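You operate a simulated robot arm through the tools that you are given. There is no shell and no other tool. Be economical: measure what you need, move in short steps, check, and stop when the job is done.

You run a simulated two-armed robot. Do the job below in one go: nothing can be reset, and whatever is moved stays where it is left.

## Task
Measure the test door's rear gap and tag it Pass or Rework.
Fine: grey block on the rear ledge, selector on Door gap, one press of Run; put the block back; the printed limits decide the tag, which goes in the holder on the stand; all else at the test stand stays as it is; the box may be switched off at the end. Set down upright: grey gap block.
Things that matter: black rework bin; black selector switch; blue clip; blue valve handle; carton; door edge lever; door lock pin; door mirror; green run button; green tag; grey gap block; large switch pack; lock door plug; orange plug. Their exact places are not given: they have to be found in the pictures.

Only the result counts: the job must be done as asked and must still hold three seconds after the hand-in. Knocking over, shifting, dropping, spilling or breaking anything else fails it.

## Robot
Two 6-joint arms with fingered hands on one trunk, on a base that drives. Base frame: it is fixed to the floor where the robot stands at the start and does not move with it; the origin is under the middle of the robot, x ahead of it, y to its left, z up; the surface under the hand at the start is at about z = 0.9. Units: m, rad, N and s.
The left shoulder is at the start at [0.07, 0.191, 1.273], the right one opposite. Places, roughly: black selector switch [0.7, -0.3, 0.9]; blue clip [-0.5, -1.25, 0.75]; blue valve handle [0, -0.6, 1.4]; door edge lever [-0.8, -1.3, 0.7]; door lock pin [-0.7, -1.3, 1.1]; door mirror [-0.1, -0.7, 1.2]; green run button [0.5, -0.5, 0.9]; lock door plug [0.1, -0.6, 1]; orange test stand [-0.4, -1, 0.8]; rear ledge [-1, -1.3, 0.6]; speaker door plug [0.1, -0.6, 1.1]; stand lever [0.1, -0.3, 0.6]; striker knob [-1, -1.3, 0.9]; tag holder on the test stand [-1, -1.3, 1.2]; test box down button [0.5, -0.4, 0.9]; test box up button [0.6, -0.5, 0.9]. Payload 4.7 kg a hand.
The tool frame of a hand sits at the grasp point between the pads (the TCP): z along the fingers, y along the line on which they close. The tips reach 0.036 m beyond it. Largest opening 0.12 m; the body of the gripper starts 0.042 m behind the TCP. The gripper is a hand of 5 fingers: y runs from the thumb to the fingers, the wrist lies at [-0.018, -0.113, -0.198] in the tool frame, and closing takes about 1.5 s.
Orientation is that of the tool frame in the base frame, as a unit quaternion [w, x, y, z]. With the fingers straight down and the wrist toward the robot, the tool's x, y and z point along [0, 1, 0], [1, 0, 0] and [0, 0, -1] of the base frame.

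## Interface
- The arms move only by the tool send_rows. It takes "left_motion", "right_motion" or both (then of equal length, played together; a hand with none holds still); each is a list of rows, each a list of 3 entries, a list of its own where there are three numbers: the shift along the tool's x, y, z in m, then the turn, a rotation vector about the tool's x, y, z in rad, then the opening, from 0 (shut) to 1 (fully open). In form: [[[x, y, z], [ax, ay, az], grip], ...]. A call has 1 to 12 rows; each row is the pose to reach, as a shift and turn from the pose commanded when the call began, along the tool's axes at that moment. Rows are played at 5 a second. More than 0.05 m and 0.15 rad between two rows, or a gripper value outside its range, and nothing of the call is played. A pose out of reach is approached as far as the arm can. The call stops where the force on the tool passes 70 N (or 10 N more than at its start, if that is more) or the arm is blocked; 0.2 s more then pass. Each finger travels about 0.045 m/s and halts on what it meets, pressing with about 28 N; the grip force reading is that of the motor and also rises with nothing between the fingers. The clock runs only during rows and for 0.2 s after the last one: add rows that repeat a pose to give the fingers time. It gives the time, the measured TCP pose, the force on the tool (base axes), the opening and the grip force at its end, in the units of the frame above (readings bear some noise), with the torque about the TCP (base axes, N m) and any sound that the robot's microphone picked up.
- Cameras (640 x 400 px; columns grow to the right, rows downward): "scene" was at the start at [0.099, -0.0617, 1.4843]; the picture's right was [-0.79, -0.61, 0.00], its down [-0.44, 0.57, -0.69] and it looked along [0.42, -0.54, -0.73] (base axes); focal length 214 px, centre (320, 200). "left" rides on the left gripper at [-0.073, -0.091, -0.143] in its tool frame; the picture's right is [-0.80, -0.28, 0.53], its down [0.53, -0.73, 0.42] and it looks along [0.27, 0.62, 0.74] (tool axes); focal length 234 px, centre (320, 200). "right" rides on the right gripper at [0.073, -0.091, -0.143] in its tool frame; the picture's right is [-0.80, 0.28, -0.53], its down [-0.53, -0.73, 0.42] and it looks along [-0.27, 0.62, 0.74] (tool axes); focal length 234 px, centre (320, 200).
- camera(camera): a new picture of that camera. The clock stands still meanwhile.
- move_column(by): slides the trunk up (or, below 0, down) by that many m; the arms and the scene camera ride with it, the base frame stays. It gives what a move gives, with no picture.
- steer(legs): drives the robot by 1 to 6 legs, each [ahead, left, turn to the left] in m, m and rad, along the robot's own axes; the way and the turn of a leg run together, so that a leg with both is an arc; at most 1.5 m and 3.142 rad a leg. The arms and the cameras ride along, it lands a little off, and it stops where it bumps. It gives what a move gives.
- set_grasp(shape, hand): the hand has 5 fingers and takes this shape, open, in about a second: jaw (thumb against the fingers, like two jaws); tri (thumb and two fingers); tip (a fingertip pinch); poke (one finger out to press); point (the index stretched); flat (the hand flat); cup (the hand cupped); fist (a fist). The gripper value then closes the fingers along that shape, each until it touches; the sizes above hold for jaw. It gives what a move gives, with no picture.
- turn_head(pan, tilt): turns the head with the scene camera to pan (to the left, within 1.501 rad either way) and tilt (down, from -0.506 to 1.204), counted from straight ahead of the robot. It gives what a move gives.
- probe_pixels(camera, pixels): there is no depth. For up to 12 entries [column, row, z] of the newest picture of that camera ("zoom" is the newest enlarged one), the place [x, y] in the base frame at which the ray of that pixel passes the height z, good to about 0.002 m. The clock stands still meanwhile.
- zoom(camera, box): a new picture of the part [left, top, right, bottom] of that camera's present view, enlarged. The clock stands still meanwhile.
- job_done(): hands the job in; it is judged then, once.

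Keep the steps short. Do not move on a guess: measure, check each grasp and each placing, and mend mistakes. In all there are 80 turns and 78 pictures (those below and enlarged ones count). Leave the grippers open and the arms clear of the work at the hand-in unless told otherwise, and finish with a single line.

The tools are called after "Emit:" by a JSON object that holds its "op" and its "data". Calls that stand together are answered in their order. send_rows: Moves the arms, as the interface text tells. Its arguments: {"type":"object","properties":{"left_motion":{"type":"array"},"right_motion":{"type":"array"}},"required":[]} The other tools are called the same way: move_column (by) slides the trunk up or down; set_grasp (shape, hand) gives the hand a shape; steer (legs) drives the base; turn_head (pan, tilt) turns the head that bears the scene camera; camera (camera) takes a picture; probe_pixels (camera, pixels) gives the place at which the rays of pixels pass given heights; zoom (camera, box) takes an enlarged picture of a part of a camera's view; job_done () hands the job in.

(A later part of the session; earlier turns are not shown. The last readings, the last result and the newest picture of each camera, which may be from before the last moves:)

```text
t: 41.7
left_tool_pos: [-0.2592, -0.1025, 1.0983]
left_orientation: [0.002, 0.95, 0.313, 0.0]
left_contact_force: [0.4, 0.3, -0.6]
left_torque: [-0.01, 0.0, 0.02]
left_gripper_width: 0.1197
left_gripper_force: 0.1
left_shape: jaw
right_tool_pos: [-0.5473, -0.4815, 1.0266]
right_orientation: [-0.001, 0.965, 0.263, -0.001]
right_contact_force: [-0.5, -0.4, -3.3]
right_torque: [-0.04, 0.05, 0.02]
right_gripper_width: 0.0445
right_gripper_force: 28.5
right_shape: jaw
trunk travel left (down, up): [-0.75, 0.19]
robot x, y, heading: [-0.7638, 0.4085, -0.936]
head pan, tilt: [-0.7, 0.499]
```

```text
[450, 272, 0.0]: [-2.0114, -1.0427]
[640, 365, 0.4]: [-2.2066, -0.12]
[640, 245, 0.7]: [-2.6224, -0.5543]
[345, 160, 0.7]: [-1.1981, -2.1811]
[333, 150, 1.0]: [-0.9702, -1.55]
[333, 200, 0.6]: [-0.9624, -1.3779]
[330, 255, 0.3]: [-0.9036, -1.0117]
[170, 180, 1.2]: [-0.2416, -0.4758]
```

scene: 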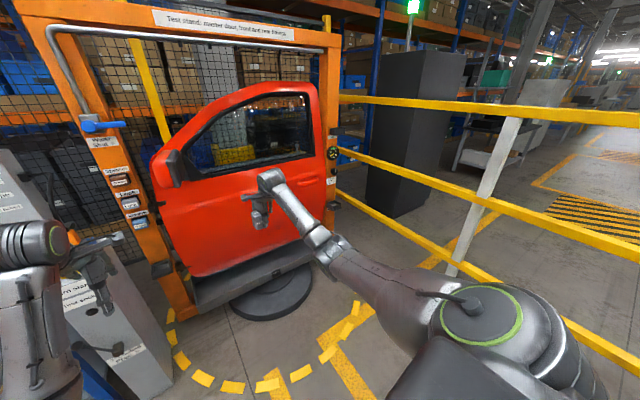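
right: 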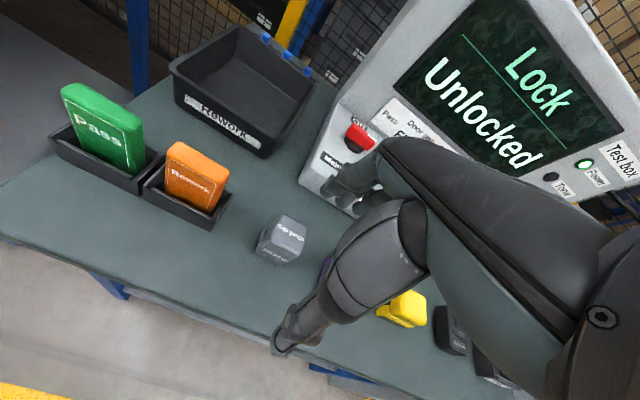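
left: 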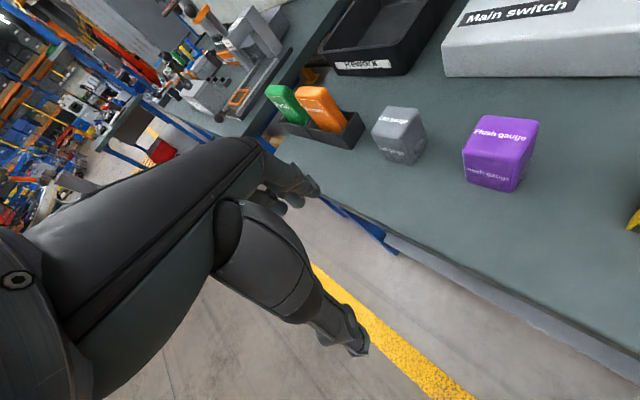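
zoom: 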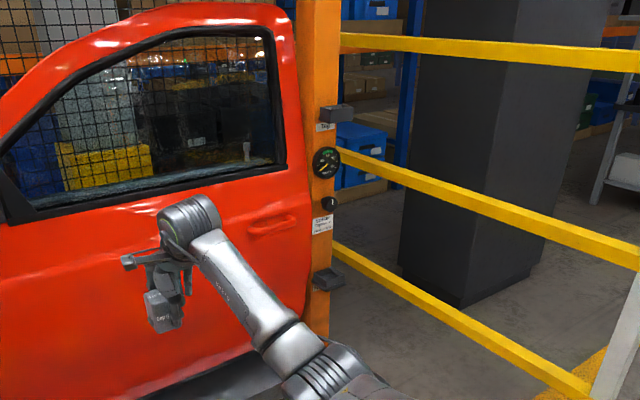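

The ledge is the grey step on the post at (328,280) in the zoom, with the striker knob, dial and tag holder above. The rail is at least 0.9 m to the right of my planned stand. I strafe right 0.88.

Emit:
{"op": "steer", "data": {"legs": [[0, -0.88, 0]]}}

Emit:
{"op": "turn_head", "data": {"pan": -0.25, "tilt": 0.6}}

Emit:
{"op": "camera", "data": {"camera": "scene"}}

```text
t: 46.3
left_tool_pos: [-0.9635, -0.6227, 1.0987]
left_orientation: [0.001, 0.95, 0.312, 0.0]
left_contact_force: [0.2, 1.1, -0.3]
left_torque: [0.0, -0.02, -0.02]
left_gripper_width: 0.1196
left_gripper_force: 0.1
left_shape: jaw
right_tool_pos: [-1.2546, -1.0025, 1.0263]
right_orientation: [0.001, 0.965, 0.261, -0.001]
right_contact_force: [-0.1, -0.3, -2.9]
right_torque: [-0.05, 0.02, 0.01]
right_gripper_width: 0.0446
right_gripper_force: 28.0
right_shape: jaw
trunk travel left (down, up): [-0.75, 0.19]
robot x, y, heading: [-1.471, -0.109, -0.934]
head pan, tilt: [-0.7, 0.499]
```

```text
t: 47.2
left_tool_pos: [-0.9638, -0.6223, 1.0992]
left_orientation: [0.001, 0.95, 0.312, 0.0]
left_contact_force: [-0.1, 0.3, 0.1]
left_torque: [0.0, 0.02, 0.0]
left_gripper_width: 0.1195
left_gripper_force: 0.1
left_shape: jaw
right_tool_pos: [-1.2541, -1.0027, 1.0255]
right_orientation: [0.0, 0.965, 0.261, -0.001]
right_contact_force: [-0.1, 0.8, -2.2]
right_torque: [-0.03, 0.01, 0.01]
right_gripper_width: 0.0444
right_gripper_force: 27.6
right_shape: jaw
trunk travel left (down, up): [-0.75, 0.19]
robot x, y, heading: [-1.4713, -0.1067, -0.937]
head pan, tilt: [-0.25, 0.6]
```

```text
45 pictures are left
```

scene: 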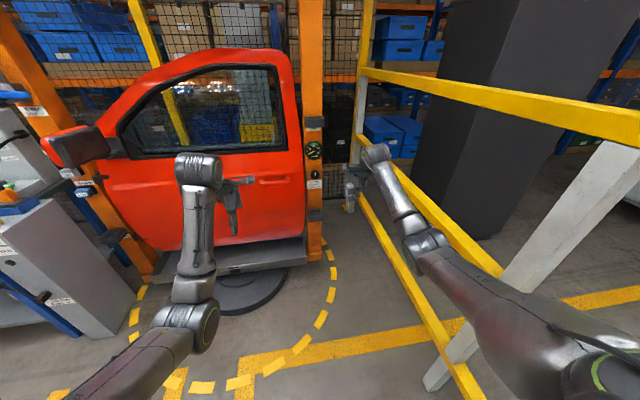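

The post is now almost straight ahead at (314,180). I zoom on the ledge, knob, dial and tag holder.

Emit:
{"op": "zoom", "data": {"camera": "scene", "box": [270, 100, 370, 250]}}

Emit:
{"op": "probe_pixels", "data": {"camera": "zoom", "pixels": [[320, 200, 0.6]]}}

Emit:
{"op": "zoom", "data": {"camera": "scene", "box": [295, 185, 345, 225]}}

```text
2.67 times, centred on (320, 175) of scene
```

zoom: 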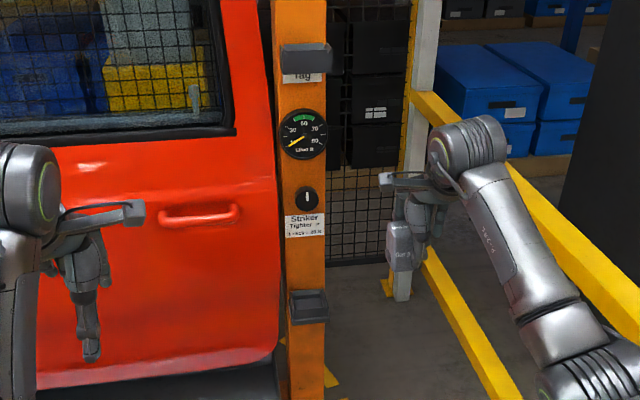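

```text
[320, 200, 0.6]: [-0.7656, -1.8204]
```

```text
10.00 times, centred on (320, 205) of scene
```

zoom: 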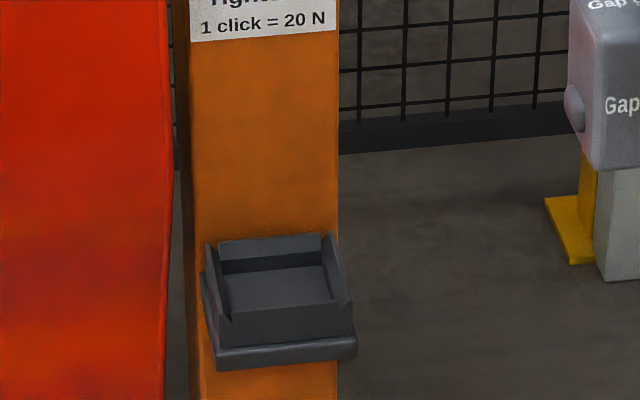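

The ledge is a shallow rimmed tray at (316,214). I probe that pixel at several heights, and take a right-camera view for a second line of sight.

Emit:
{"op": "probe_pixels", "data": {"camera": "scene", "pixels": [[316, 213, 0.65], [316, 213, 0.6], [316, 213, 0.55], [316, 213, 0.5], [314, 180, 0.8], [314, 125, 1.2], [314, 151, 1.0]]}}

Emit:
{"op": "camera", "data": {"camera": "right"}}

```text
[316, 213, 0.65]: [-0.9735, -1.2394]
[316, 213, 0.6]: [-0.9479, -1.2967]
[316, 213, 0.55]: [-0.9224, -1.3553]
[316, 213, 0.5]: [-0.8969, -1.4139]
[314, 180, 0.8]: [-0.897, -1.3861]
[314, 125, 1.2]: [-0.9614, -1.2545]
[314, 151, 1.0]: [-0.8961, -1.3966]
```

```text
42 pictures are left
```

right: 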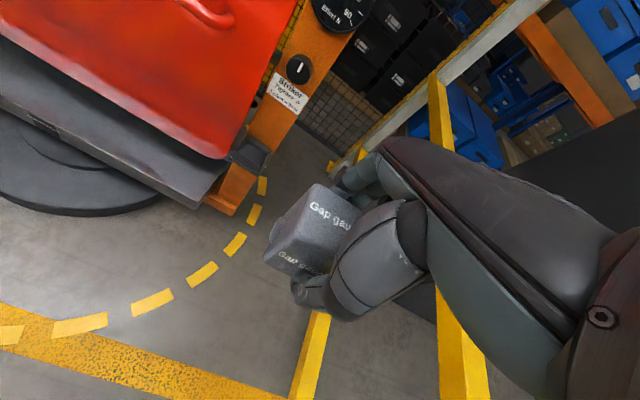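

The ledge shows in the right camera at (249,155). I probe it at the same heights to triangulate.

Emit:
{"op": "probe_pixels", "data": {"camera": "right", "pixels": [[249, 154, 0.65], [249, 154, 0.6], [249, 154, 0.55], [249, 154, 0.5], [298, 68, 0.8], [298, 68, 0.75], [298, 68, 0.85]]}}

Emit:
{"op": "probe_pixels", "data": {"camera": "scene", "pixels": [[318, 174, 0.8], [318, 174, 0.75], [318, 174, 0.85]]}}

```text
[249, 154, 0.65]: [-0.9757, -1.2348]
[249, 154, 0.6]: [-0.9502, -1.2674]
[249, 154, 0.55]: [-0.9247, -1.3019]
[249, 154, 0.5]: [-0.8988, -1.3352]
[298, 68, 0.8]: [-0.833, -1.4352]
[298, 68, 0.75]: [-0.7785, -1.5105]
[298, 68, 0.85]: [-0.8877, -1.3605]
```

```text
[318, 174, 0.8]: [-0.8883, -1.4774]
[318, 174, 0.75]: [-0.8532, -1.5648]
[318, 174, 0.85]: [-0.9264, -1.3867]
```

Both rays meet at (-0.974, -1.238, 0.65). I lower the trunk 0.25 first, so the arm stays below the tag holder, then drive partly in.

Emit:
{"op": "move_column", "data": {"by": -0.25}}

Emit:
{"op": "steer", "data": {"legs": [[0.24, 0.08, 0]]}}

Emit:
{"op": "camera", "data": {"camera": "right"}}

Emit:
{"op": "camera", "data": {"camera": "scene"}}

```text
t: 49.8
left_tool_pos: [-0.9636, -0.6221, 0.8482]
left_orientation: [0.001, 0.95, 0.312, 0.0]
left_contact_force: [0.0, -1.3, 0.0]
left_torque: [-0.03, -0.02, -0.01]
left_gripper_width: 0.1197
left_gripper_force: 0.0
left_shape: jaw
right_tool_pos: [-1.2546, -1.0011, 0.7767]
right_orientation: [0.001, 0.965, 0.261, -0.001]
right_contact_force: [0.2, 0.8, -1.5]
right_torque: [0.01, 0.01, 0.0]
right_gripper_width: 0.0443
right_gripper_force: 28.0
right_shape: jaw
trunk travel left (down, up): [-0.5, 0.44]
robot x, y, heading: [-1.4698, -0.1109, -0.938]
head pan, tilt: [-0.25, 0.6]
```

```text
t: 51.6
left_tool_pos: [-0.7582, -0.7679, 0.8469]
left_orientation: [0.0, 0.95, 0.311, -0.001]
left_contact_force: [0.3, 0.5, 0.2]
left_torque: [0.0, -0.02, 0.01]
left_gripper_width: 0.1198
left_gripper_force: 0.1
left_shape: jaw
right_tool_pos: [-1.0486, -1.1462, 0.7756]
right_orientation: [-0.001, 0.965, 0.261, -0.001]
right_contact_force: [1.0, 0.5, -2.2]
right_torque: [0.01, 0.02, 0.02]
right_gripper_width: 0.0445
right_gripper_force: 28.2
right_shape: jaw
trunk travel left (down, up): [-0.5, 0.44]
robot x, y, heading: [-1.2659, -0.2563, -0.934]
head pan, tilt: [-0.25, 0.6]
```

```text
41 pictures are left
```

right: 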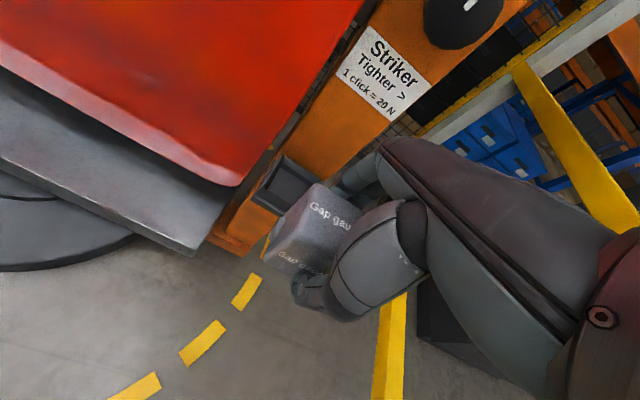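

```text
40 pictures are left
```

scene: 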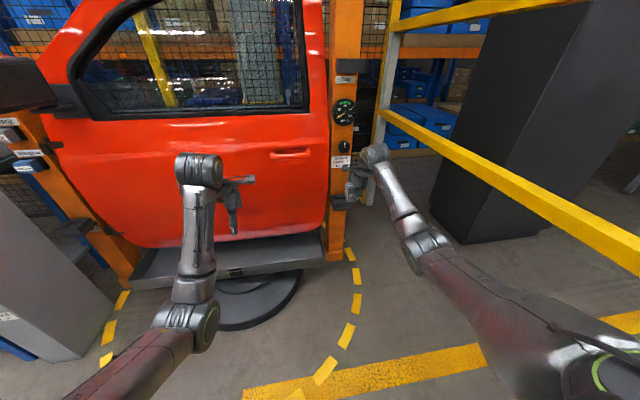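

The tray appears at (285,182) in the right view, just beside the block. I zoom on it there and in the scene view.

Emit:
{"op": "zoom", "data": {"camera": "right", "box": [230, 140, 350, 215]}}

Emit:
{"op": "probe_pixels", "data": {"camera": "zoom", "pixels": [[285, 88, 0.65], [112, 260, 0.65], [220, 340, 0.65], [285, 88, 0.63], [112, 260, 0.63], [220, 340, 0.63]]}}

Emit:
{"op": "zoom", "data": {"camera": "scene", "box": [310, 150, 390, 230]}}

```text
5.33 times, centred on (290, 178) of right
```

zoom: 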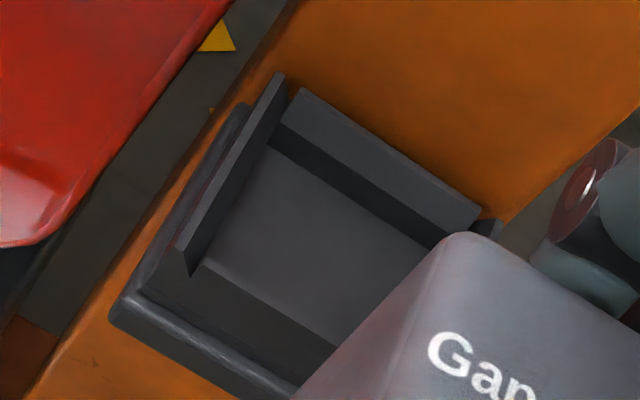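

```text
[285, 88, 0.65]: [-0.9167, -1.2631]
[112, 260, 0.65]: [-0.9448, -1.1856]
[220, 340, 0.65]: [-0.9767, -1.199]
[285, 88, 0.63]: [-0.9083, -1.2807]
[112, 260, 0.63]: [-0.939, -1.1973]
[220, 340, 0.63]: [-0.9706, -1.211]
```

```text
5.00 times, centred on (350, 190) of scene
```

zoom: 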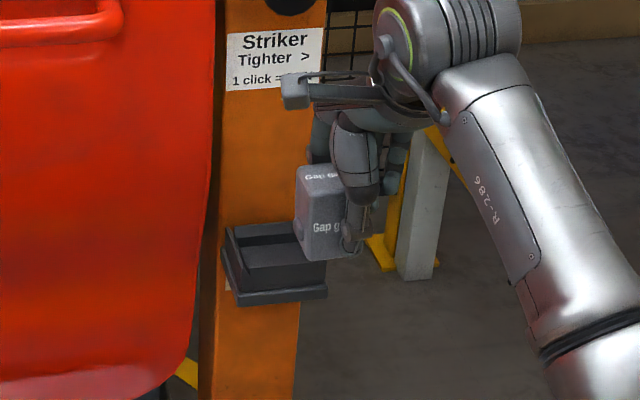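

I probe the tray features in the scene enlargement: wall back-left top (229,229), back wall (238,226)–(292,222), front-left top (243,268), base front corners (238,303) and (327,295).

Emit:
{"op": "probe_pixels", "data": {"camera": "zoom", "pixels": [[229, 229, 0.66], [229, 229, 0.64], [237, 226, 0.66], [237, 226, 0.64], [243, 268, 0.66], [243, 268, 0.64], [238, 305, 0.62], [238, 305, 0.6], [327, 297, 0.62], [327, 297, 0.6]]}}

Emit:
{"op": "zoom", "data": {"camera": "right", "box": [230, 140, 350, 215]}}

Emit:
{"op": "probe_pixels", "data": {"camera": "zoom", "pixels": [[282, 74, 0.66], [282, 74, 0.64], [302, 90, 0.66], [302, 90, 0.64], [480, 210, 0.66], [480, 210, 0.64], [190, 275, 0.66], [190, 275, 0.64], [112, 312, 0.62], [112, 312, 0.6], [205, 262, 0.64], [205, 262, 0.62]]}}

```text
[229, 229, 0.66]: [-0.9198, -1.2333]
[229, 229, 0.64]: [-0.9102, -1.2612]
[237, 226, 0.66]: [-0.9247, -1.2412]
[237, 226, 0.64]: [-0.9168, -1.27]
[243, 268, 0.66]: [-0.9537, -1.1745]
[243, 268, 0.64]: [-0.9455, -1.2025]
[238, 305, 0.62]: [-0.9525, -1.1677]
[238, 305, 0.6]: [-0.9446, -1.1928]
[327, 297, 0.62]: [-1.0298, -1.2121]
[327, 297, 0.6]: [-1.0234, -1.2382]
```

```text
5.33 times, centred on (290, 178) of right
```

zoom: 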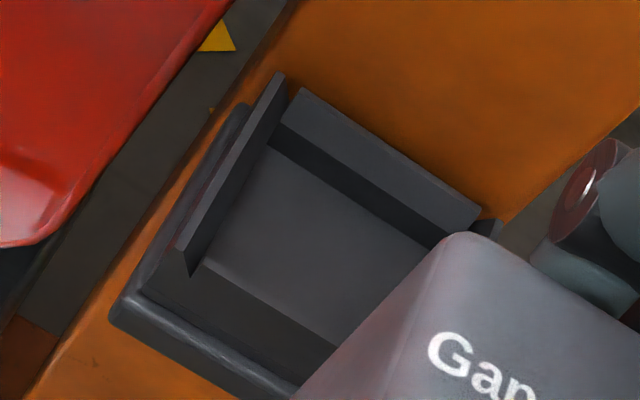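

```text
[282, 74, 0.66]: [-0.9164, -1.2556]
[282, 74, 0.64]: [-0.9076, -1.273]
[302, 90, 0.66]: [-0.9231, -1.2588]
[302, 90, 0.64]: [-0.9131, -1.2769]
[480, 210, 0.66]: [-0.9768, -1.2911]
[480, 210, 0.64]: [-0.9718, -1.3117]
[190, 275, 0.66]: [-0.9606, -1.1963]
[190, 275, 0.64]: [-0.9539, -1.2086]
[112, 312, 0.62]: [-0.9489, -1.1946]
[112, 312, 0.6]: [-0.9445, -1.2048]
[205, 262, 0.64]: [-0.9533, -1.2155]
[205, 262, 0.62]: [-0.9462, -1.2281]
```

The tray has a raised pad with a groove behind it for the fingers and an open front, which suits my front-back grip. I probe the pad corners at z≈0.60–0.61 in the same enlargement.

Emit:
{"op": "probe_pixels", "data": {"camera": "zoom", "pixels": [[205, 262, 0.605], [340, 347, 0.605], [268, 148, 0.605], [428, 246, 0.605], [280, 125, 0.605], [445, 232, 0.605], [302, 90, 0.622], [480, 210, 0.622]]}}

Emit:
{"op": "send_rows", "data": {"right_motion": [[[-0.02, 0, -0.02], [0, 0, 0], 0.2], [[-0.05, -0.02, -0.03], [0, 0, 0], 0.2], [[-0.09, -0.04, -0.03], [0, 0, 0], 0.2], [[-0.09, -0.04, -0.03], [0, 0, 0], 0.2]]}}

Emit:
{"op": "zoom", "data": {"camera": "right", "box": [170, 100, 330, 200]}}

Emit:
{"op": "zoom", "data": {"camera": "scene", "box": [320, 170, 384, 220]}}

```text
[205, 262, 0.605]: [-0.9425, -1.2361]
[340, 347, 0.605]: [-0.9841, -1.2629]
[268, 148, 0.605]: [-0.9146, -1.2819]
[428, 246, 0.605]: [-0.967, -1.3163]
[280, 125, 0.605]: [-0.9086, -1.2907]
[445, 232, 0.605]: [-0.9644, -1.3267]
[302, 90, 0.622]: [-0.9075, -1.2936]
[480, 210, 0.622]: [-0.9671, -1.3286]
```

```text
t: 52.6
left_tool_pos: [-0.758, -0.7676, 0.8492]
left_orientation: [-0.001, 0.95, 0.312, -0.001]
left_contact_force: [0.0, 0.0, 0.2]
left_torque: [-0.01, -0.01, -0.01]
left_gripper_width: 0.1197
left_gripper_force: 0.0
left_shape: jaw
right_tool_pos: [-1.1452, -1.1568, 0.8066]
right_orientation: [0.0, 0.965, 0.262, -0.001]
right_contact_force: [0.4, 0.2, -2.4]
right_torque: [-0.02, 0.04, -0.02]
right_gripper_width: 0.0447
right_gripper_force: 28.0
right_shape: jaw
trunk travel left (down, up): [-0.5, 0.44]
robot x, y, heading: [-1.2659, -0.2553, -0.936]
head pan, tilt: [-0.25, 0.6]
```

```text
4.00 times, centred on (250, 150) of right
```

zoom: 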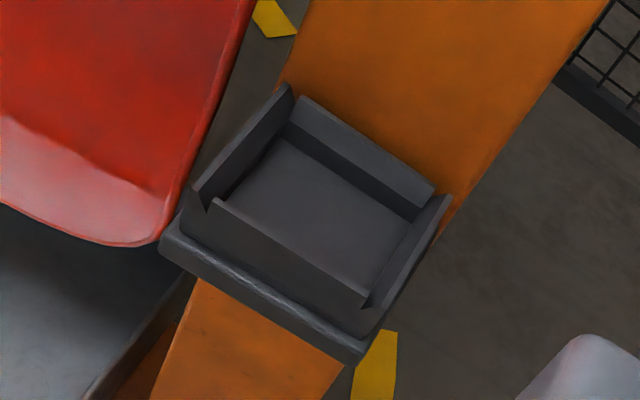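

```text
8.00 times, centred on (352, 195) of scene
```

zoom: 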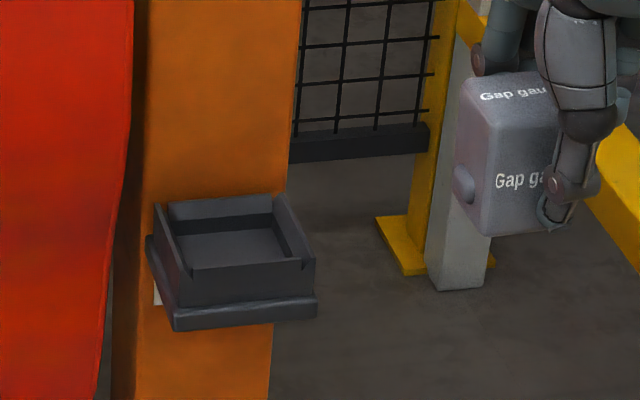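

Now the whole tray is visible: four low walls. I probe the wall-top corners in both views to fix the height and the centre.

Emit:
{"op": "probe_pixels", "data": {"camera": "zoom", "pixels": [[168, 201, 0.62], [272, 194, 0.62], [190, 269, 0.62], [303, 260, 0.62], [168, 201, 0.64], [272, 194, 0.64], [190, 269, 0.64], [303, 260, 0.64], [175, 330, 0.58], [317, 316, 0.58]]}}

Emit:
{"op": "zoom", "data": {"camera": "right", "box": [200, 110, 300, 195]}}

```text
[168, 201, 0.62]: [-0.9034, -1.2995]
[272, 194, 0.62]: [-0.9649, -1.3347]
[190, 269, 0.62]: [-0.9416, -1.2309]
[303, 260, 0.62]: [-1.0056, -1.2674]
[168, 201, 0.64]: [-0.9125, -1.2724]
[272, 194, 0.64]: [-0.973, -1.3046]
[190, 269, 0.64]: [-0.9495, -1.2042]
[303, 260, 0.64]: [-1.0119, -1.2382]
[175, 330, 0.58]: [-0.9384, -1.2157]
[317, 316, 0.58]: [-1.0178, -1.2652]
```

```text
4.71 times, centred on (250, 152) of right
```

zoom: 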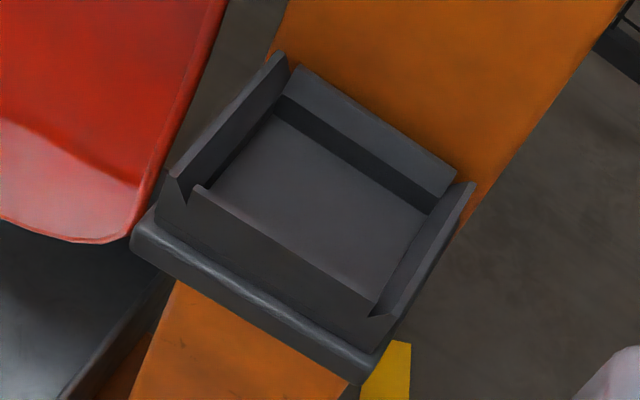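

Same corners here: back wall top (298,68)–(457,165), front wall top (198,188)–(374,300), side tops (280,52), (473,184).

Emit:
{"op": "probe_pixels", "data": {"camera": "zoom", "pixels": [[298, 68, 0.62], [457, 168, 0.62], [198, 188, 0.62], [374, 302, 0.62], [298, 68, 0.64], [457, 168, 0.64], [198, 188, 0.64], [374, 302, 0.64], [275, 118, 0.6], [430, 212, 0.6], [150, 240, 0.58], [355, 385, 0.58]]}}

```text
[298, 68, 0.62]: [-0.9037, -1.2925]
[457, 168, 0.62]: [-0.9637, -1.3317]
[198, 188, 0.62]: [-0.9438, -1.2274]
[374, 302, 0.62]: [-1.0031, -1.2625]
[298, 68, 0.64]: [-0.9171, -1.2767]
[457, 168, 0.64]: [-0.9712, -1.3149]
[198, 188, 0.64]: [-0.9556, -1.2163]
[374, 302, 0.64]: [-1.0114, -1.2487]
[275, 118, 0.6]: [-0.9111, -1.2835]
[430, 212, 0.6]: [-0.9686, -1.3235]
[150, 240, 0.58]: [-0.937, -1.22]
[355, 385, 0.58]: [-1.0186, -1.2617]
```

Wall tops are at z≈0.62 and the tray centre is ≈(-0.954, -1.281), yaw 31°, opening ≈0.071×0.077, so the block fits with the fingers. I move the hand sideways in line with it at height, then drive ahead 0.17.

Emit:
{"op": "send_rows", "data": {"right_motion": [[[0.04, 0, 0], [0, 0, 0], 0.2], [[0.08, 0, 0], [0, 0, 0], 0.2], [[0.08, 0, 0], [0, 0, 0], 0.2]]}}

Emit:
{"op": "steer", "data": {"legs": [[0.17, 0, 0]]}}

Emit:
{"op": "camera", "data": {"camera": "right"}}

Emit:
{"op": "zoom", "data": {"camera": "scene", "box": [310, 150, 420, 230]}}

```text
t: 53.4
left_tool_pos: [-0.7588, -0.7679, 0.8476]
left_orientation: [0.001, 0.951, 0.311, 0.001]
left_contact_force: [-0.1, 0.7, -0.7]
left_torque: [0.03, -0.03, -0.03]
left_gripper_width: 0.1199
left_gripper_force: 0.2
left_shape: jaw
right_tool_pos: [-1.0774, -1.1168, 0.8079]
right_orientation: [0.0, 0.965, 0.262, -0.001]
right_contact_force: [-0.2, -0.3, -2.5]
right_torque: [0.01, 0.01, -0.02]
right_gripper_width: 0.0445
right_gripper_force: 28.2
right_shape: jaw
trunk travel left (down, up): [-0.5, 0.44]
robot x, y, heading: [-1.2642, -0.2544, -0.946]
head pan, tilt: [-0.25, 0.6]
```

```text
t: 54.9
left_tool_pos: [-0.668, -0.8953, 0.848]
left_orientation: [0.0, 0.951, 0.309, 0.0]
left_contact_force: [0.0, 0.2, -0.7]
left_torque: [0.01, 0.04, 0.02]
left_gripper_width: 0.1199
left_gripper_force: 0.1
left_shape: jaw
right_tool_pos: [-0.9899, -1.2395, 0.7975]
right_orientation: [-0.013, 0.965, 0.263, -0.005]
right_contact_force: [0.8, 1.1, -4.0]
right_torque: [-0.03, 0.05, 0.04]
right_gripper_width: 0.0447
right_gripper_force: 27.8
right_shape: jaw
trunk travel left (down, up): [-0.5, 0.44]
robot x, y, heading: [-1.1725, -0.3777, -0.938]
head pan, tilt: [-0.25, 0.6]
stopped in leg 1: the force on the tool passed its limit at 93 N (the readings are from after the stop); the commanded pose is now the measured one
```

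```text
33 pictures are left
```

right: 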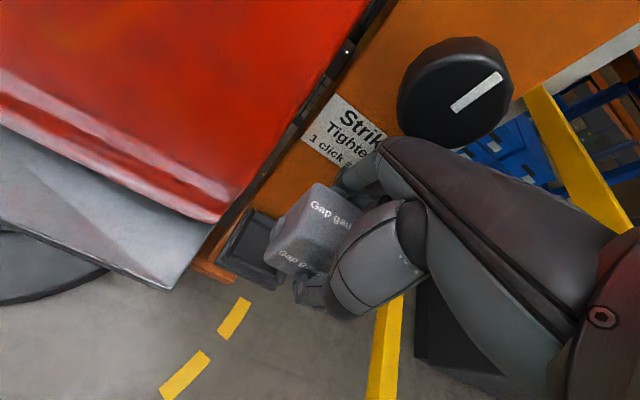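

```text
5.00 times, centred on (365, 190) of scene
```

zoom: 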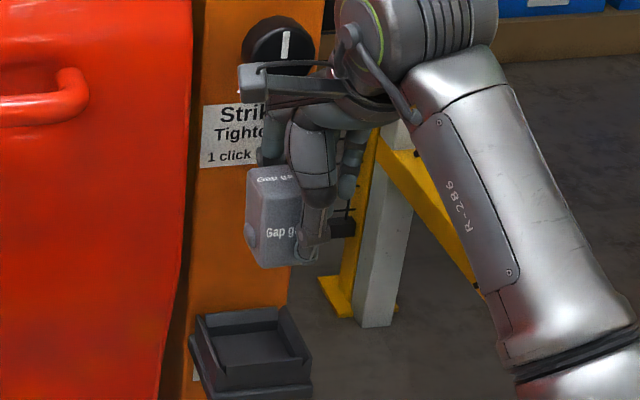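

The hand met something at 93 N, probably the striker knob or post with the knuckles; the TCP was 0.054 short of the tray. I back off 0.03, lower below the knob to just above the tray walls and creep forward.

Emit:
{"op": "send_rows", "data": {"right_motion": [[[0, -0.02, 0], [-0.014, 0.002, 0], 0.2], [[0.003, -0.04, 0], [-0.028, 0.003, 0], 0.2], [[0.006, -0.04, 0.04], [-0.028, 0.003, 0], 0.2], [[0.006, -0.04, 0.08], [-0.028, 0.003, 0], 0.2], [[0.006, -0.04, 0.105], [-0.028, 0.003, 0], 0.2], [[0.006, -0.02, 0.105], [-0.028, 0.003, 0], 0.2], [[0.006, 0.0, 0.105], [-0.028, 0.003, 0], 0.2], [[0.006, 0.012, 0.105], [-0.028, 0.003, 0], 0.2], [[0.006, 0.024, 0.105], [-0.028, 0.003, 0], 0.2], [[0.006, 0.034, 0.105], [-0.028, 0.003, 0], 0.2], [[0.006, 0.044, 0.105], [-0.028, 0.003, 0], 0.2], [[0.006, 0.05, 0.105], [-0.028, 0.003, 0], 0.2]]}}

Emit:
{"op": "zoom", "data": {"camera": "right", "box": [160, 100, 420, 320]}}

Emit:
{"op": "zoom", "data": {"camera": "scene", "box": [310, 150, 420, 250]}}

```text
t: 57.3
left_tool_pos: [-0.6727, -0.89, 0.8536]
left_orientation: [0.004, 0.951, 0.308, 0.001]
left_contact_force: [-0.1, 0.1, -0.7]
left_torque: [0.0, -0.01, 0.02]
left_gripper_width: 0.1198
left_gripper_force: 0.1
left_shape: jaw
right_tool_pos: [-0.9709, -1.2613, 0.6967]
right_orientation: [-0.005, 0.964, 0.265, 0.001]
right_contact_force: [-20.8, 47.1, 13.4]
right_torque: [-1.55, -0.56, -0.33]
right_gripper_width: 0.0403
right_gripper_force: 28.0
right_shape: jaw
trunk travel left (down, up): [-0.5, 0.44]
robot x, y, heading: [-1.1714, -0.3774, -0.944]
head pan, tilt: [-0.25, 0.6]
stopped in row 12 (right hand): the force on the tool passed its limit at 73 N (the readings are from after the stop); the commanded pose is now the measured one
```

```text
1.82 times, centred on (290, 210) of right
```

zoom: 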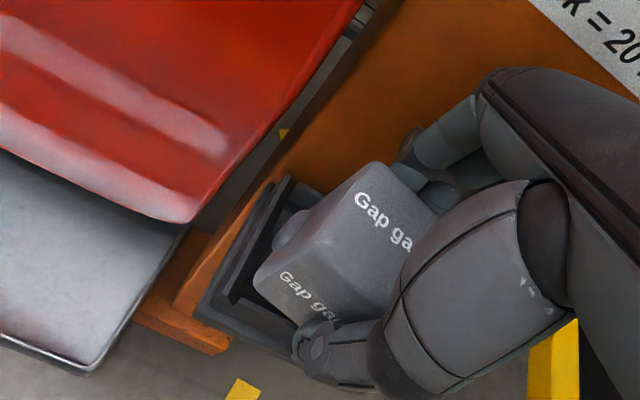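

```text
4.00 times, centred on (365, 200) of scene
```

zoom: 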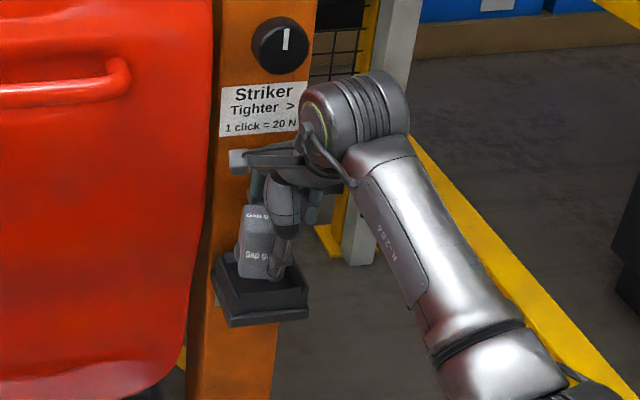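

The fingers touch the post ~0.026 short of the tray centre. I ease back 0.02 to unload and re-measure the tray against the block.

Emit:
{"op": "send_rows", "data": {"right_motion": [[[0, -0.01, 0], [0, 0, 0], 0.2], [[0, -0.02, 0], [0, 0, 0], 0.2], [[0, -0.02, 0], [0, 0, 0], 0.2]]}}

Emit:
{"op": "zoom", "data": {"camera": "scene", "box": [340, 190, 400, 235]}}

Emit:
{"op": "probe_pixels", "data": {"camera": "zoom", "pixels": [[320, 200, 0.62], [320, 200, 0.64]]}}

Emit:
{"op": "zoom", "data": {"camera": "right", "box": [200, 130, 400, 300]}}

```text
t: 58.1
left_tool_pos: [-0.6688, -0.8943, 0.8493]
left_orientation: [0.001, 0.951, 0.309, -0.001]
left_contact_force: [0.7, -0.6, 0.4]
left_torque: [-0.02, 0.05, 0.0]
left_gripper_width: 0.1196
left_gripper_force: 0.2
left_shape: jaw
right_tool_pos: [-0.9767, -1.2519, 0.69]
right_orientation: [-0.005, 0.965, 0.263, 0.002]
right_contact_force: [0.3, 0.5, -1.9]
right_torque: [0.0, 0.01, 0.0]
right_gripper_width: 0.0437
right_gripper_force: 28.0
right_shape: jaw
trunk travel left (down, up): [-0.5, 0.44]
robot x, y, heading: [-1.1701, -0.3812, -0.94]
head pan, tilt: [-0.25, 0.6]
```

```text
8.89 times, centred on (370, 212) of scene
```

zoom: 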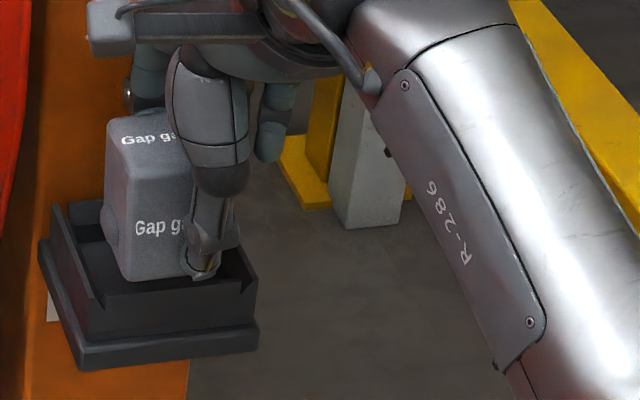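

```text
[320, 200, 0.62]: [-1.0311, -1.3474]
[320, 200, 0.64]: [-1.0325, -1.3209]
```

```text
2.35 times, centred on (300, 215) of right
```

zoom: 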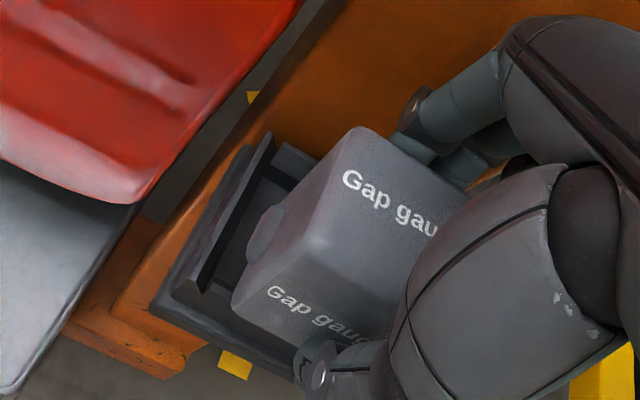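

The index knuckle bulges past the block and reaches the post. If I tilt the hand back 25° with the block in it, the knuckle clears and the block can settle onto the pad from its front edge. I tilt at a safe height, then move over the tray.

Emit:
{"op": "send_rows", "data": {"right_motion": [[[0, -0.02, -0.02], [-0.14, 0, 0], 0.2], [[0, -0.03, -0.04], [-0.28, 0, 0], 0.2], [[0, -0.03, -0.04], [-0.42, 0, 0], 0.2], [[0, -0.03, -0.04], [-0.436, 0, 0], 0.2], [[0, -0.01, -0.04], [-0.436, 0, 0], 0.2], [[0.001, 0.008, -0.04], [-0.436, 0, 0], 0.2], [[0.001, 0.018, -0.04], [-0.436, 0, 0], 0.2], [[0.001, 0.018, -0.03], [-0.436, 0, 0], 0.2], [[0.001, 0.018, -0.03], [-0.436, 0, 0], 0.2]]}}

Emit:
{"op": "zoom", "data": {"camera": "right", "box": [200, 120, 400, 320]}}

Emit:
{"op": "zoom", "data": {"camera": "scene", "box": [330, 170, 410, 235]}}

```text
t: 60.1
left_tool_pos: [-0.6727, -0.8914, 0.8519]
left_orientation: [0.003, 0.951, 0.31, 0.0]
left_contact_force: [-0.7, 0.6, 0.4]
left_torque: [-0.01, 0.04, -0.02]
left_gripper_width: 0.1196
left_gripper_force: 0.0
left_shape: jaw
right_tool_pos: [-0.9944, -1.2823, 0.7324]
right_orientation: [0.2, 0.939, 0.27, 0.069]
right_contact_force: [-19.1, 31.4, 10.7]
right_torque: [-1.69, -0.79, -0.46]
right_gripper_width: 0.0429
right_gripper_force: 27.9
right_shape: jaw
right hand out of reach, approached as far as the arm can: row 1, 2, 3, 4, 5, 6, 7, 8, 9
trunk travel left (down, up): [-0.5, 0.44]
robot x, y, heading: [-1.1763, -0.3803, -0.943]
head pan, tilt: [-0.25, 0.6]
```

```text
2.00 times, centred on (300, 220) of right
```

zoom: 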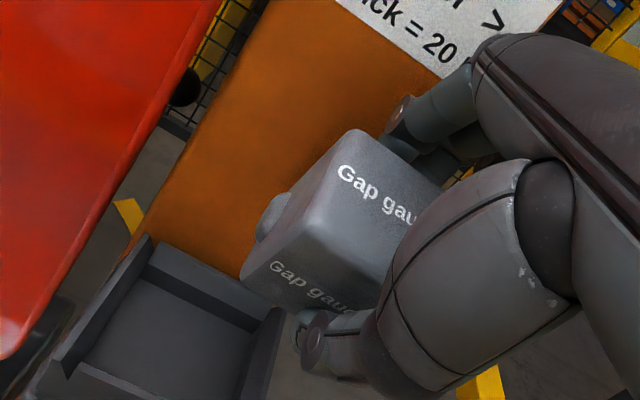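

```text
6.15 times, centred on (370, 202) of scene
```

zoom: 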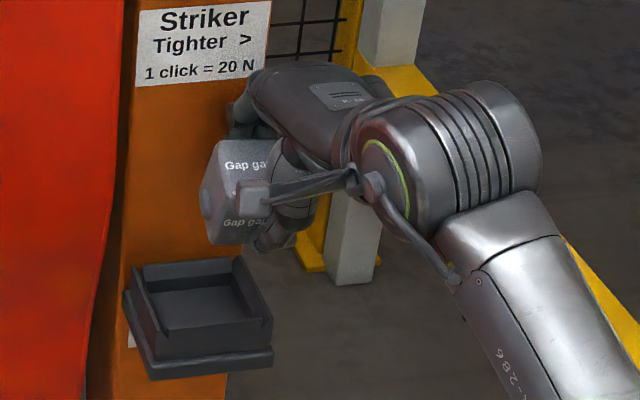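

It is out of reach that close in, and it rests on the post at ~37 N. I back the robot off 0.1 m and a little left, which unloads it and gives the arm room.

Emit:
{"op": "steer", "data": {"legs": [[-0.1, 0.06, 0]]}}

Emit:
{"op": "send_rows", "data": {"right_motion": [[[0, 0, 0], [0, 0, 0], 0.2]]}}

```text
t: 61.4
left_tool_pos: [-0.6805, -0.7768, 0.8484]
left_orientation: [0.001, 0.951, 0.31, -0.001]
left_contact_force: [0.2, -0.2, 1.0]
left_torque: [-0.03, -0.02, -0.03]
left_gripper_width: 0.1196
left_gripper_force: 0.1
left_shape: jaw
right_tool_pos: [-1.0018, -1.1678, 0.7267]
right_orientation: [0.197, 0.94, 0.271, 0.07]
right_contact_force: [-0.5, 0.8, -1.5]
right_torque: [0.01, 0.05, -0.02]
right_gripper_width: 0.0438
right_gripper_force: 28.3
right_shape: jaw
trunk travel left (down, up): [-0.5, 0.44]
robot x, y, heading: [-1.1865, -0.2675, -0.942]
head pan, tilt: [-0.25, 0.6]
```

```text
t: 61.8
left_tool_pos: [-0.68, -0.7783, 0.8485]
left_orientation: [0.001, 0.951, 0.309, -0.001]
left_contact_force: [0.6, 0.0, 0.6]
left_torque: [-0.01, 0.01, -0.01]
left_gripper_width: 0.1195
left_gripper_force: 0.0
left_shape: jaw
right_tool_pos: [-1.0022, -1.1681, 0.7259]
right_orientation: [0.196, 0.94, 0.271, 0.069]
right_contact_force: [0.0, -0.2, -1.6]
right_torque: [-0.04, 0.02, -0.02]
right_gripper_width: 0.0437
right_gripper_force: 28.1
right_shape: jaw
trunk travel left (down, up): [-0.5, 0.44]
robot x, y, heading: [-1.183, -0.2649, -0.941]
head pan, tilt: [-0.25, 0.6]
```

The hand is free again with the block still held. I move in steps to the pose above the tray: shift (-0.024, 0.093, 0.047) in tool axes at z≈0.72.

Emit:
{"op": "send_rows", "data": {"right_motion": [[[-0.008, 0.031, 0.016], [0, 0, 0], 0.2], [[-0.016, 0.062, 0.032], [0, 0, 0], 0.2], [[-0.02, 0.078, 0.04], [0, 0, 0], 0.2], [[-0.0236, 0.093, 0.0472], [0, 0, 0], 0.2], [[-0.0236, 0.093, 0.0472], [0, 0, 0], 0.2]]}}

Emit:
{"op": "zoom", "data": {"camera": "scene", "box": [330, 170, 410, 235]}}

Emit:
{"op": "probe_pixels", "data": {"camera": "zoom", "pixels": [[320, 200, 0.62]]}}

Emit:
{"op": "zoom", "data": {"camera": "right", "box": [200, 120, 400, 320]}}

```text
t: 63.0
left_tool_pos: [-0.6788, -0.7765, 0.8484]
left_orientation: [0.001, 0.951, 0.309, 0.0]
left_contact_force: [0.4, 0.0, -0.5]
left_torque: [0.0, 0.03, -0.01]
left_gripper_width: 0.1198
left_gripper_force: 0.0
left_shape: jaw
right_tool_pos: [-0.9631, -1.2507, 0.7249]
right_orientation: [0.198, 0.943, 0.261, 0.068]
right_contact_force: [0.1, 0.0, -2.5]
right_torque: [0.0, 0.02, -0.01]
right_gripper_width: 0.0435
right_gripper_force: 27.4
right_shape: jaw
right hand out of reach, approached as far as the arm can: row 3, 4, 5
trunk travel left (down, up): [-0.5, 0.44]
robot x, y, heading: [-1.1855, -0.2605, -0.94]
head pan, tilt: [-0.25, 0.6]
```

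```text
6.15 times, centred on (370, 202) of scene
```

zoom: 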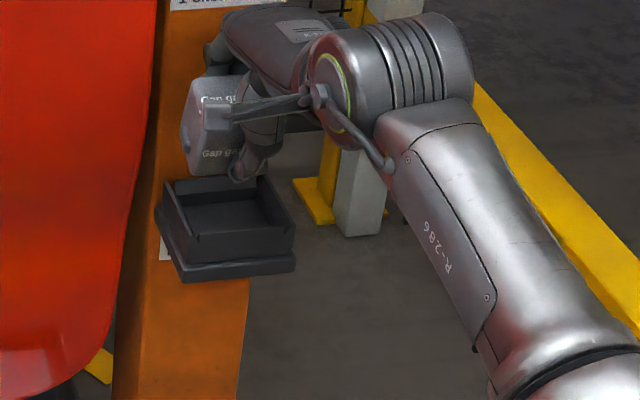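

```text
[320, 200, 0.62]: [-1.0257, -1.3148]
```

```text
2.00 times, centred on (300, 220) of right
```

zoom: 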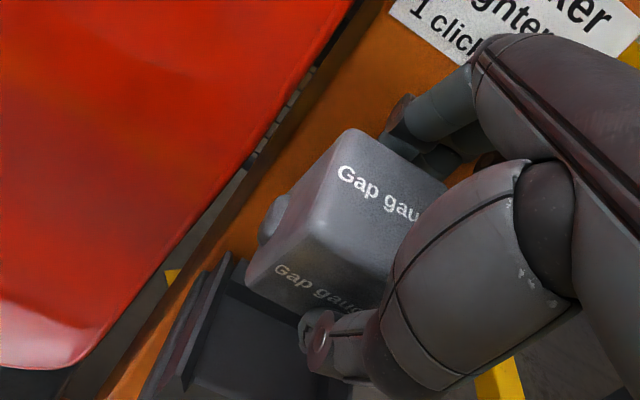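

The reach limit is just short now. I pull the hand back 0.035, drive ahead 0.05 and re-read.

Emit:
{"op": "send_rows", "data": {"right_motion": [[[0, -0.032, -0.0142], [0, 0, 0], 0.2], [[0, -0.032, -0.0142], [0, 0, 0], 0.2]]}}

Emit:
{"op": "steer", "data": {"legs": [[0.05, 0, 0]]}}

```text
t: 63.6
left_tool_pos: [-0.6792, -0.7782, 0.8476]
left_orientation: [0.001, 0.951, 0.31, -0.001]
left_contact_force: [-0.3, 0.7, -1.0]
left_torque: [0.04, -0.01, -0.02]
left_gripper_width: 0.1196
left_gripper_force: 0.1
left_shape: jaw
right_tool_pos: [-0.9816, -1.2228, 0.725]
right_orientation: [0.196, 0.94, 0.272, 0.069]
right_contact_force: [0.2, 0.6, -2.2]
right_torque: [-0.01, 0.05, 0.04]
right_gripper_width: 0.044
right_gripper_force: 27.6
right_shape: jaw
trunk travel left (down, up): [-0.5, 0.44]
robot x, y, heading: [-1.1809, -0.2665, -0.944]
head pan, tilt: [-0.25, 0.6]
```

```text
t: 64.5
left_tool_pos: [-0.6509, -0.8159, 0.8492]
left_orientation: [0.001, 0.951, 0.309, -0.001]
left_contact_force: [-0.1, -0.3, -0.8]
left_torque: [0.01, 0.0, 0.03]
left_gripper_width: 0.1197
left_gripper_force: 0.1
left_shape: jaw
right_tool_pos: [-0.9546, -1.2602, 0.7225]
right_orientation: [0.192, 0.941, 0.271, 0.069]
right_contact_force: [-14.8, 30.8, -12.6]
right_torque: [-0.57, -0.32, -0.23]
right_gripper_width: 0.0406
right_gripper_force: 27.7
right_shape: jaw
trunk travel left (down, up): [-0.5, 0.44]
robot x, y, heading: [-1.1557, -0.3025, -0.942]
head pan, tilt: [-0.25, 0.6]
```

The knuckle now meets the post only 0.018 short of tray centre, which is nearly enough. I ease back 5 mm, shift 12 mm right to line up, go down 0.03 and look.

Emit:
{"op": "send_rows", "data": {"right_motion": [[[-0.004, -0.005, -0.002], [0, 0, 0], 0.2], [[-0.012, -0.005, -0.002], [0, 0, 0], 0.2], [[-0.012, -0.017, 0.025], [0, 0, 0], 0.2], [[-0.012, -0.017, 0.025], [0, 0, 0], 0.2]]}}

Emit:
{"op": "zoom", "data": {"camera": "right", "box": [200, 130, 400, 300]}}

Emit:
{"op": "zoom", "data": {"camera": "scene", "box": [340, 185, 400, 235]}}

```text
t: 65.5
left_tool_pos: [-0.6509, -0.8176, 0.8503]
left_orientation: [0.001, 0.951, 0.309, 0.0]
left_contact_force: [0.4, 0.4, 0.0]
left_torque: [0.0, 0.02, -0.01]
left_gripper_width: 0.1196
left_gripper_force: 0.0
left_shape: jaw
right_tool_pos: [-0.9679, -1.262, 0.6916]
right_orientation: [0.192, 0.941, 0.27, 0.069]
right_contact_force: [0.7, 1.0, -1.7]
right_torque: [-0.03, 0.02, -0.02]
right_gripper_width: 0.0438
right_gripper_force: 28.8
right_shape: jaw
trunk travel left (down, up): [-0.5, 0.44]
robot x, y, heading: [-1.1581, -0.3083, -0.939]
head pan, tilt: [-0.25, 0.6]
```

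```text
2.35 times, centred on (300, 215) of right
```

zoom: 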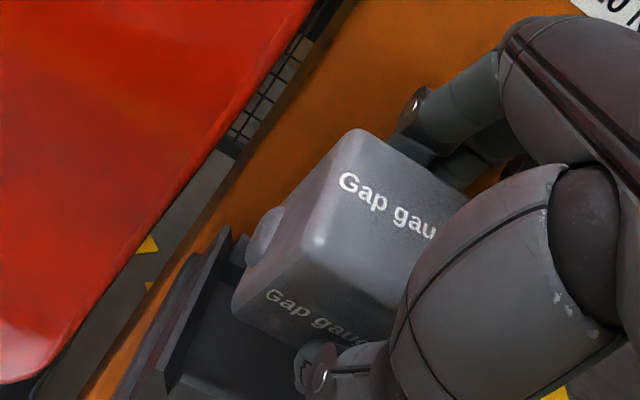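

```text
8.00 times, centred on (370, 210) of scene
```

zoom: 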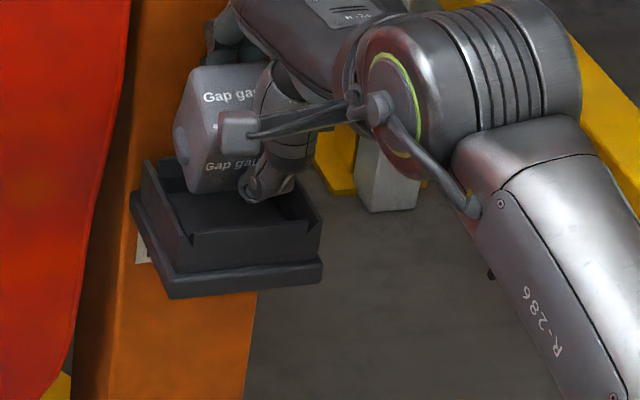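

The block is nearly over the tray but seems slightly left. I take a fresh right enlargement to probe the block's left face and the tray's left wall.

Emit:
{"op": "zoom", "data": {"camera": "right", "box": [200, 130, 400, 300]}}

Emit:
{"op": "probe_pixels", "data": {"camera": "zoom", "pixels": [[352, 130, 0.7], [318, 245, 0.683], [234, 300, 0.64], [258, 240, 0.665], [225, 230, 0.622], [165, 378, 0.622], [238, 240, 0.622], [410, 95, 0.7], [316, 378, 0.65]]}}

```text
2.35 times, centred on (300, 215) of right
```

zoom: 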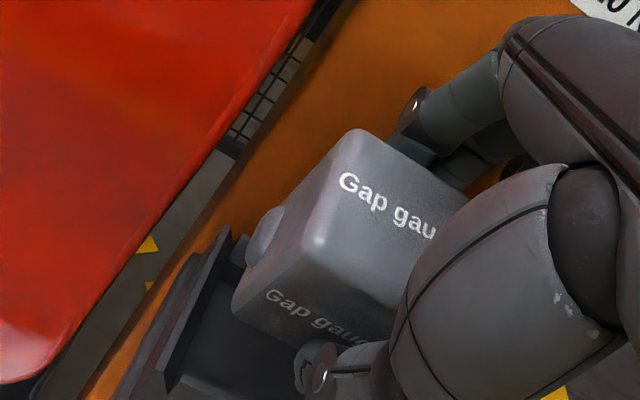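

```text
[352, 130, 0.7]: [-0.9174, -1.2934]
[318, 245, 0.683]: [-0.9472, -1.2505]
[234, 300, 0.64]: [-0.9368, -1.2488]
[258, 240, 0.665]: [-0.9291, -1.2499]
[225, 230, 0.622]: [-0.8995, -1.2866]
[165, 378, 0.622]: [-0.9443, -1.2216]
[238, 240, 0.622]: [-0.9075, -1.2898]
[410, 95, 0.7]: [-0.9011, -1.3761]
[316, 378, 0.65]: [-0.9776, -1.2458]
```

The block's side pads just fit between the walls. I shift 3 mm right and 4 mm forward, then lower 0.025 and read the force.

Emit:
{"op": "send_rows", "data": {"right_motion": [[[-0.003, 0.0036, 0.0017], [0, 0, 0], 0.2], [[-0.003, -0.0005, 0.0108], [0, 0, 0], 0.2], [[-0.003, -0.0045, 0.02], [0, 0, 0], 0.2], [[-0.003, -0.0065, 0.0245], [0, 0, 0], 0.2], [[-0.003, -0.0065, 0.0245], [0, 0, 0], 0.2]]}}

Emit:
{"op": "zoom", "data": {"camera": "scene", "box": [340, 185, 400, 235]}}

```text
t: 66.7
left_tool_pos: [-0.6518, -0.8153, 0.8504]
left_orientation: [0.002, 0.951, 0.309, -0.001]
left_contact_force: [0.0, -0.2, 0.1]
left_torque: [-0.02, 0.01, -0.02]
left_gripper_width: 0.1195
left_gripper_force: 0.1
left_shape: jaw
right_tool_pos: [-0.967, -1.2631, 0.6703]
right_orientation: [0.196, 0.942, 0.265, 0.068]
right_contact_force: [-9.4, 6.7, 15.4]
right_torque: [-0.49, -0.23, -0.35]
right_gripper_width: 0.0438
right_gripper_force: 28.2
right_shape: jaw
trunk travel left (down, up): [-0.5, 0.44]
robot x, y, heading: [-1.1536, -0.3037, -0.94]
head pan, tilt: [-0.25, 0.6]
```

```text
8.00 times, centred on (370, 210) of scene
```

zoom: 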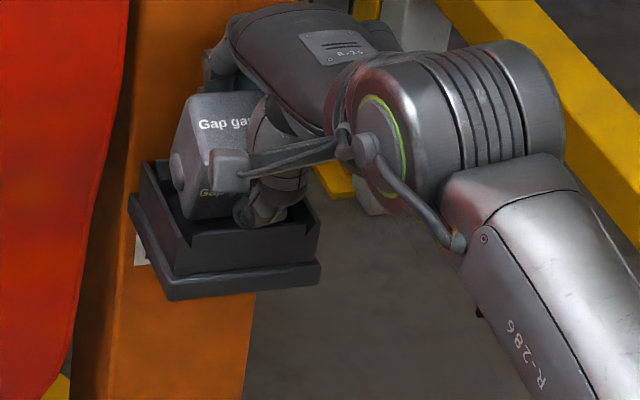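

Light contact: ~17 N up, ~10 N back, with the block at about wall-top height. I look from the right camera to see what touches.

Emit:
{"op": "zoom", "data": {"camera": "right", "box": [230, 160, 350, 280]}}

```text
3.33 times, centred on (290, 220) of right
```

zoom: 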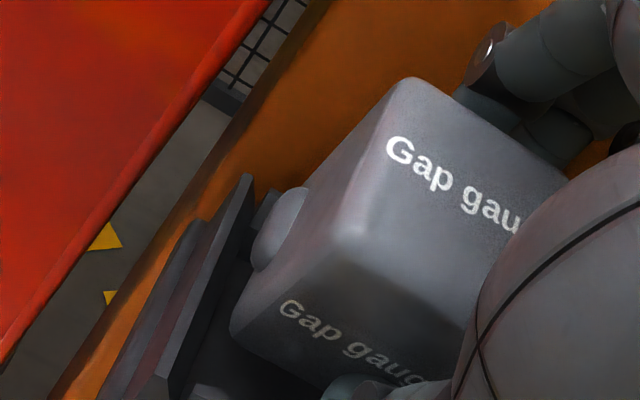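

There is a gap on the left, so the contact is at the back or right. I lift 8 mm, shift 3 mm left and 3 mm back, and lower again, further.

Emit:
{"op": "send_rows", "data": {"right_motion": [[[0, 0.003, -0.0073], [0, 0, 0], 0.2], [[0.003, 0.0003, -0.0085], [0, 0, 0], 0.2], [[0.003, -0.0035, 0.0005], [0, 0, 0], 0.2], [[0.003, -0.0065, 0.007], [0, 0, 0], 0.2], [[0.003, -0.0085, 0.0115], [0, 0, 0], 0.2], [[0.003, -0.0085, 0.0115], [0, 0, 0], 0.2]]}}

Emit:
{"op": "zoom", "data": {"camera": "scene", "box": [340, 185, 400, 235]}}

```text
t: 68.1
left_tool_pos: [-0.6533, -0.8127, 0.8544]
left_orientation: [0.006, 0.951, 0.309, 0.0]
left_contact_force: [-0.1, 0.6, -0.4]
left_torque: [0.0, 0.01, 0.02]
left_gripper_width: 0.1198
left_gripper_force: 0.1
left_shape: jaw
right_tool_pos: [-0.9666, -1.2574, 0.6659]
right_orientation: [0.202, 0.94, 0.265, 0.069]
right_contact_force: [-15.6, 3.1, 45.1]
right_torque: [-0.31, 0.14, -0.71]
right_gripper_width: 0.0464
right_gripper_force: 28.3
right_shape: jaw
trunk travel left (down, up): [-0.5, 0.44]
robot x, y, heading: [-1.1535, -0.3045, -0.942]
head pan, tilt: [-0.25, 0.6]
```

```text
8.00 times, centred on (370, 210) of scene
```

zoom: 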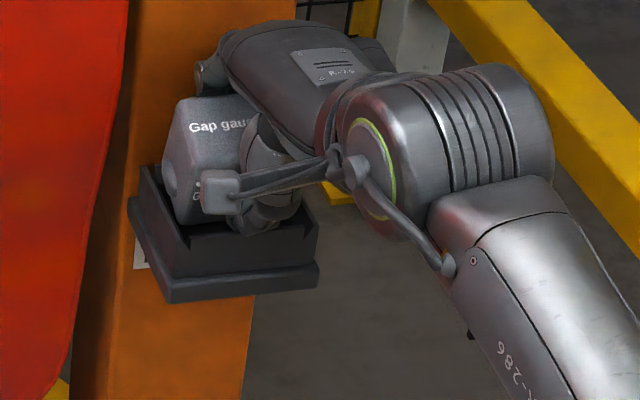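

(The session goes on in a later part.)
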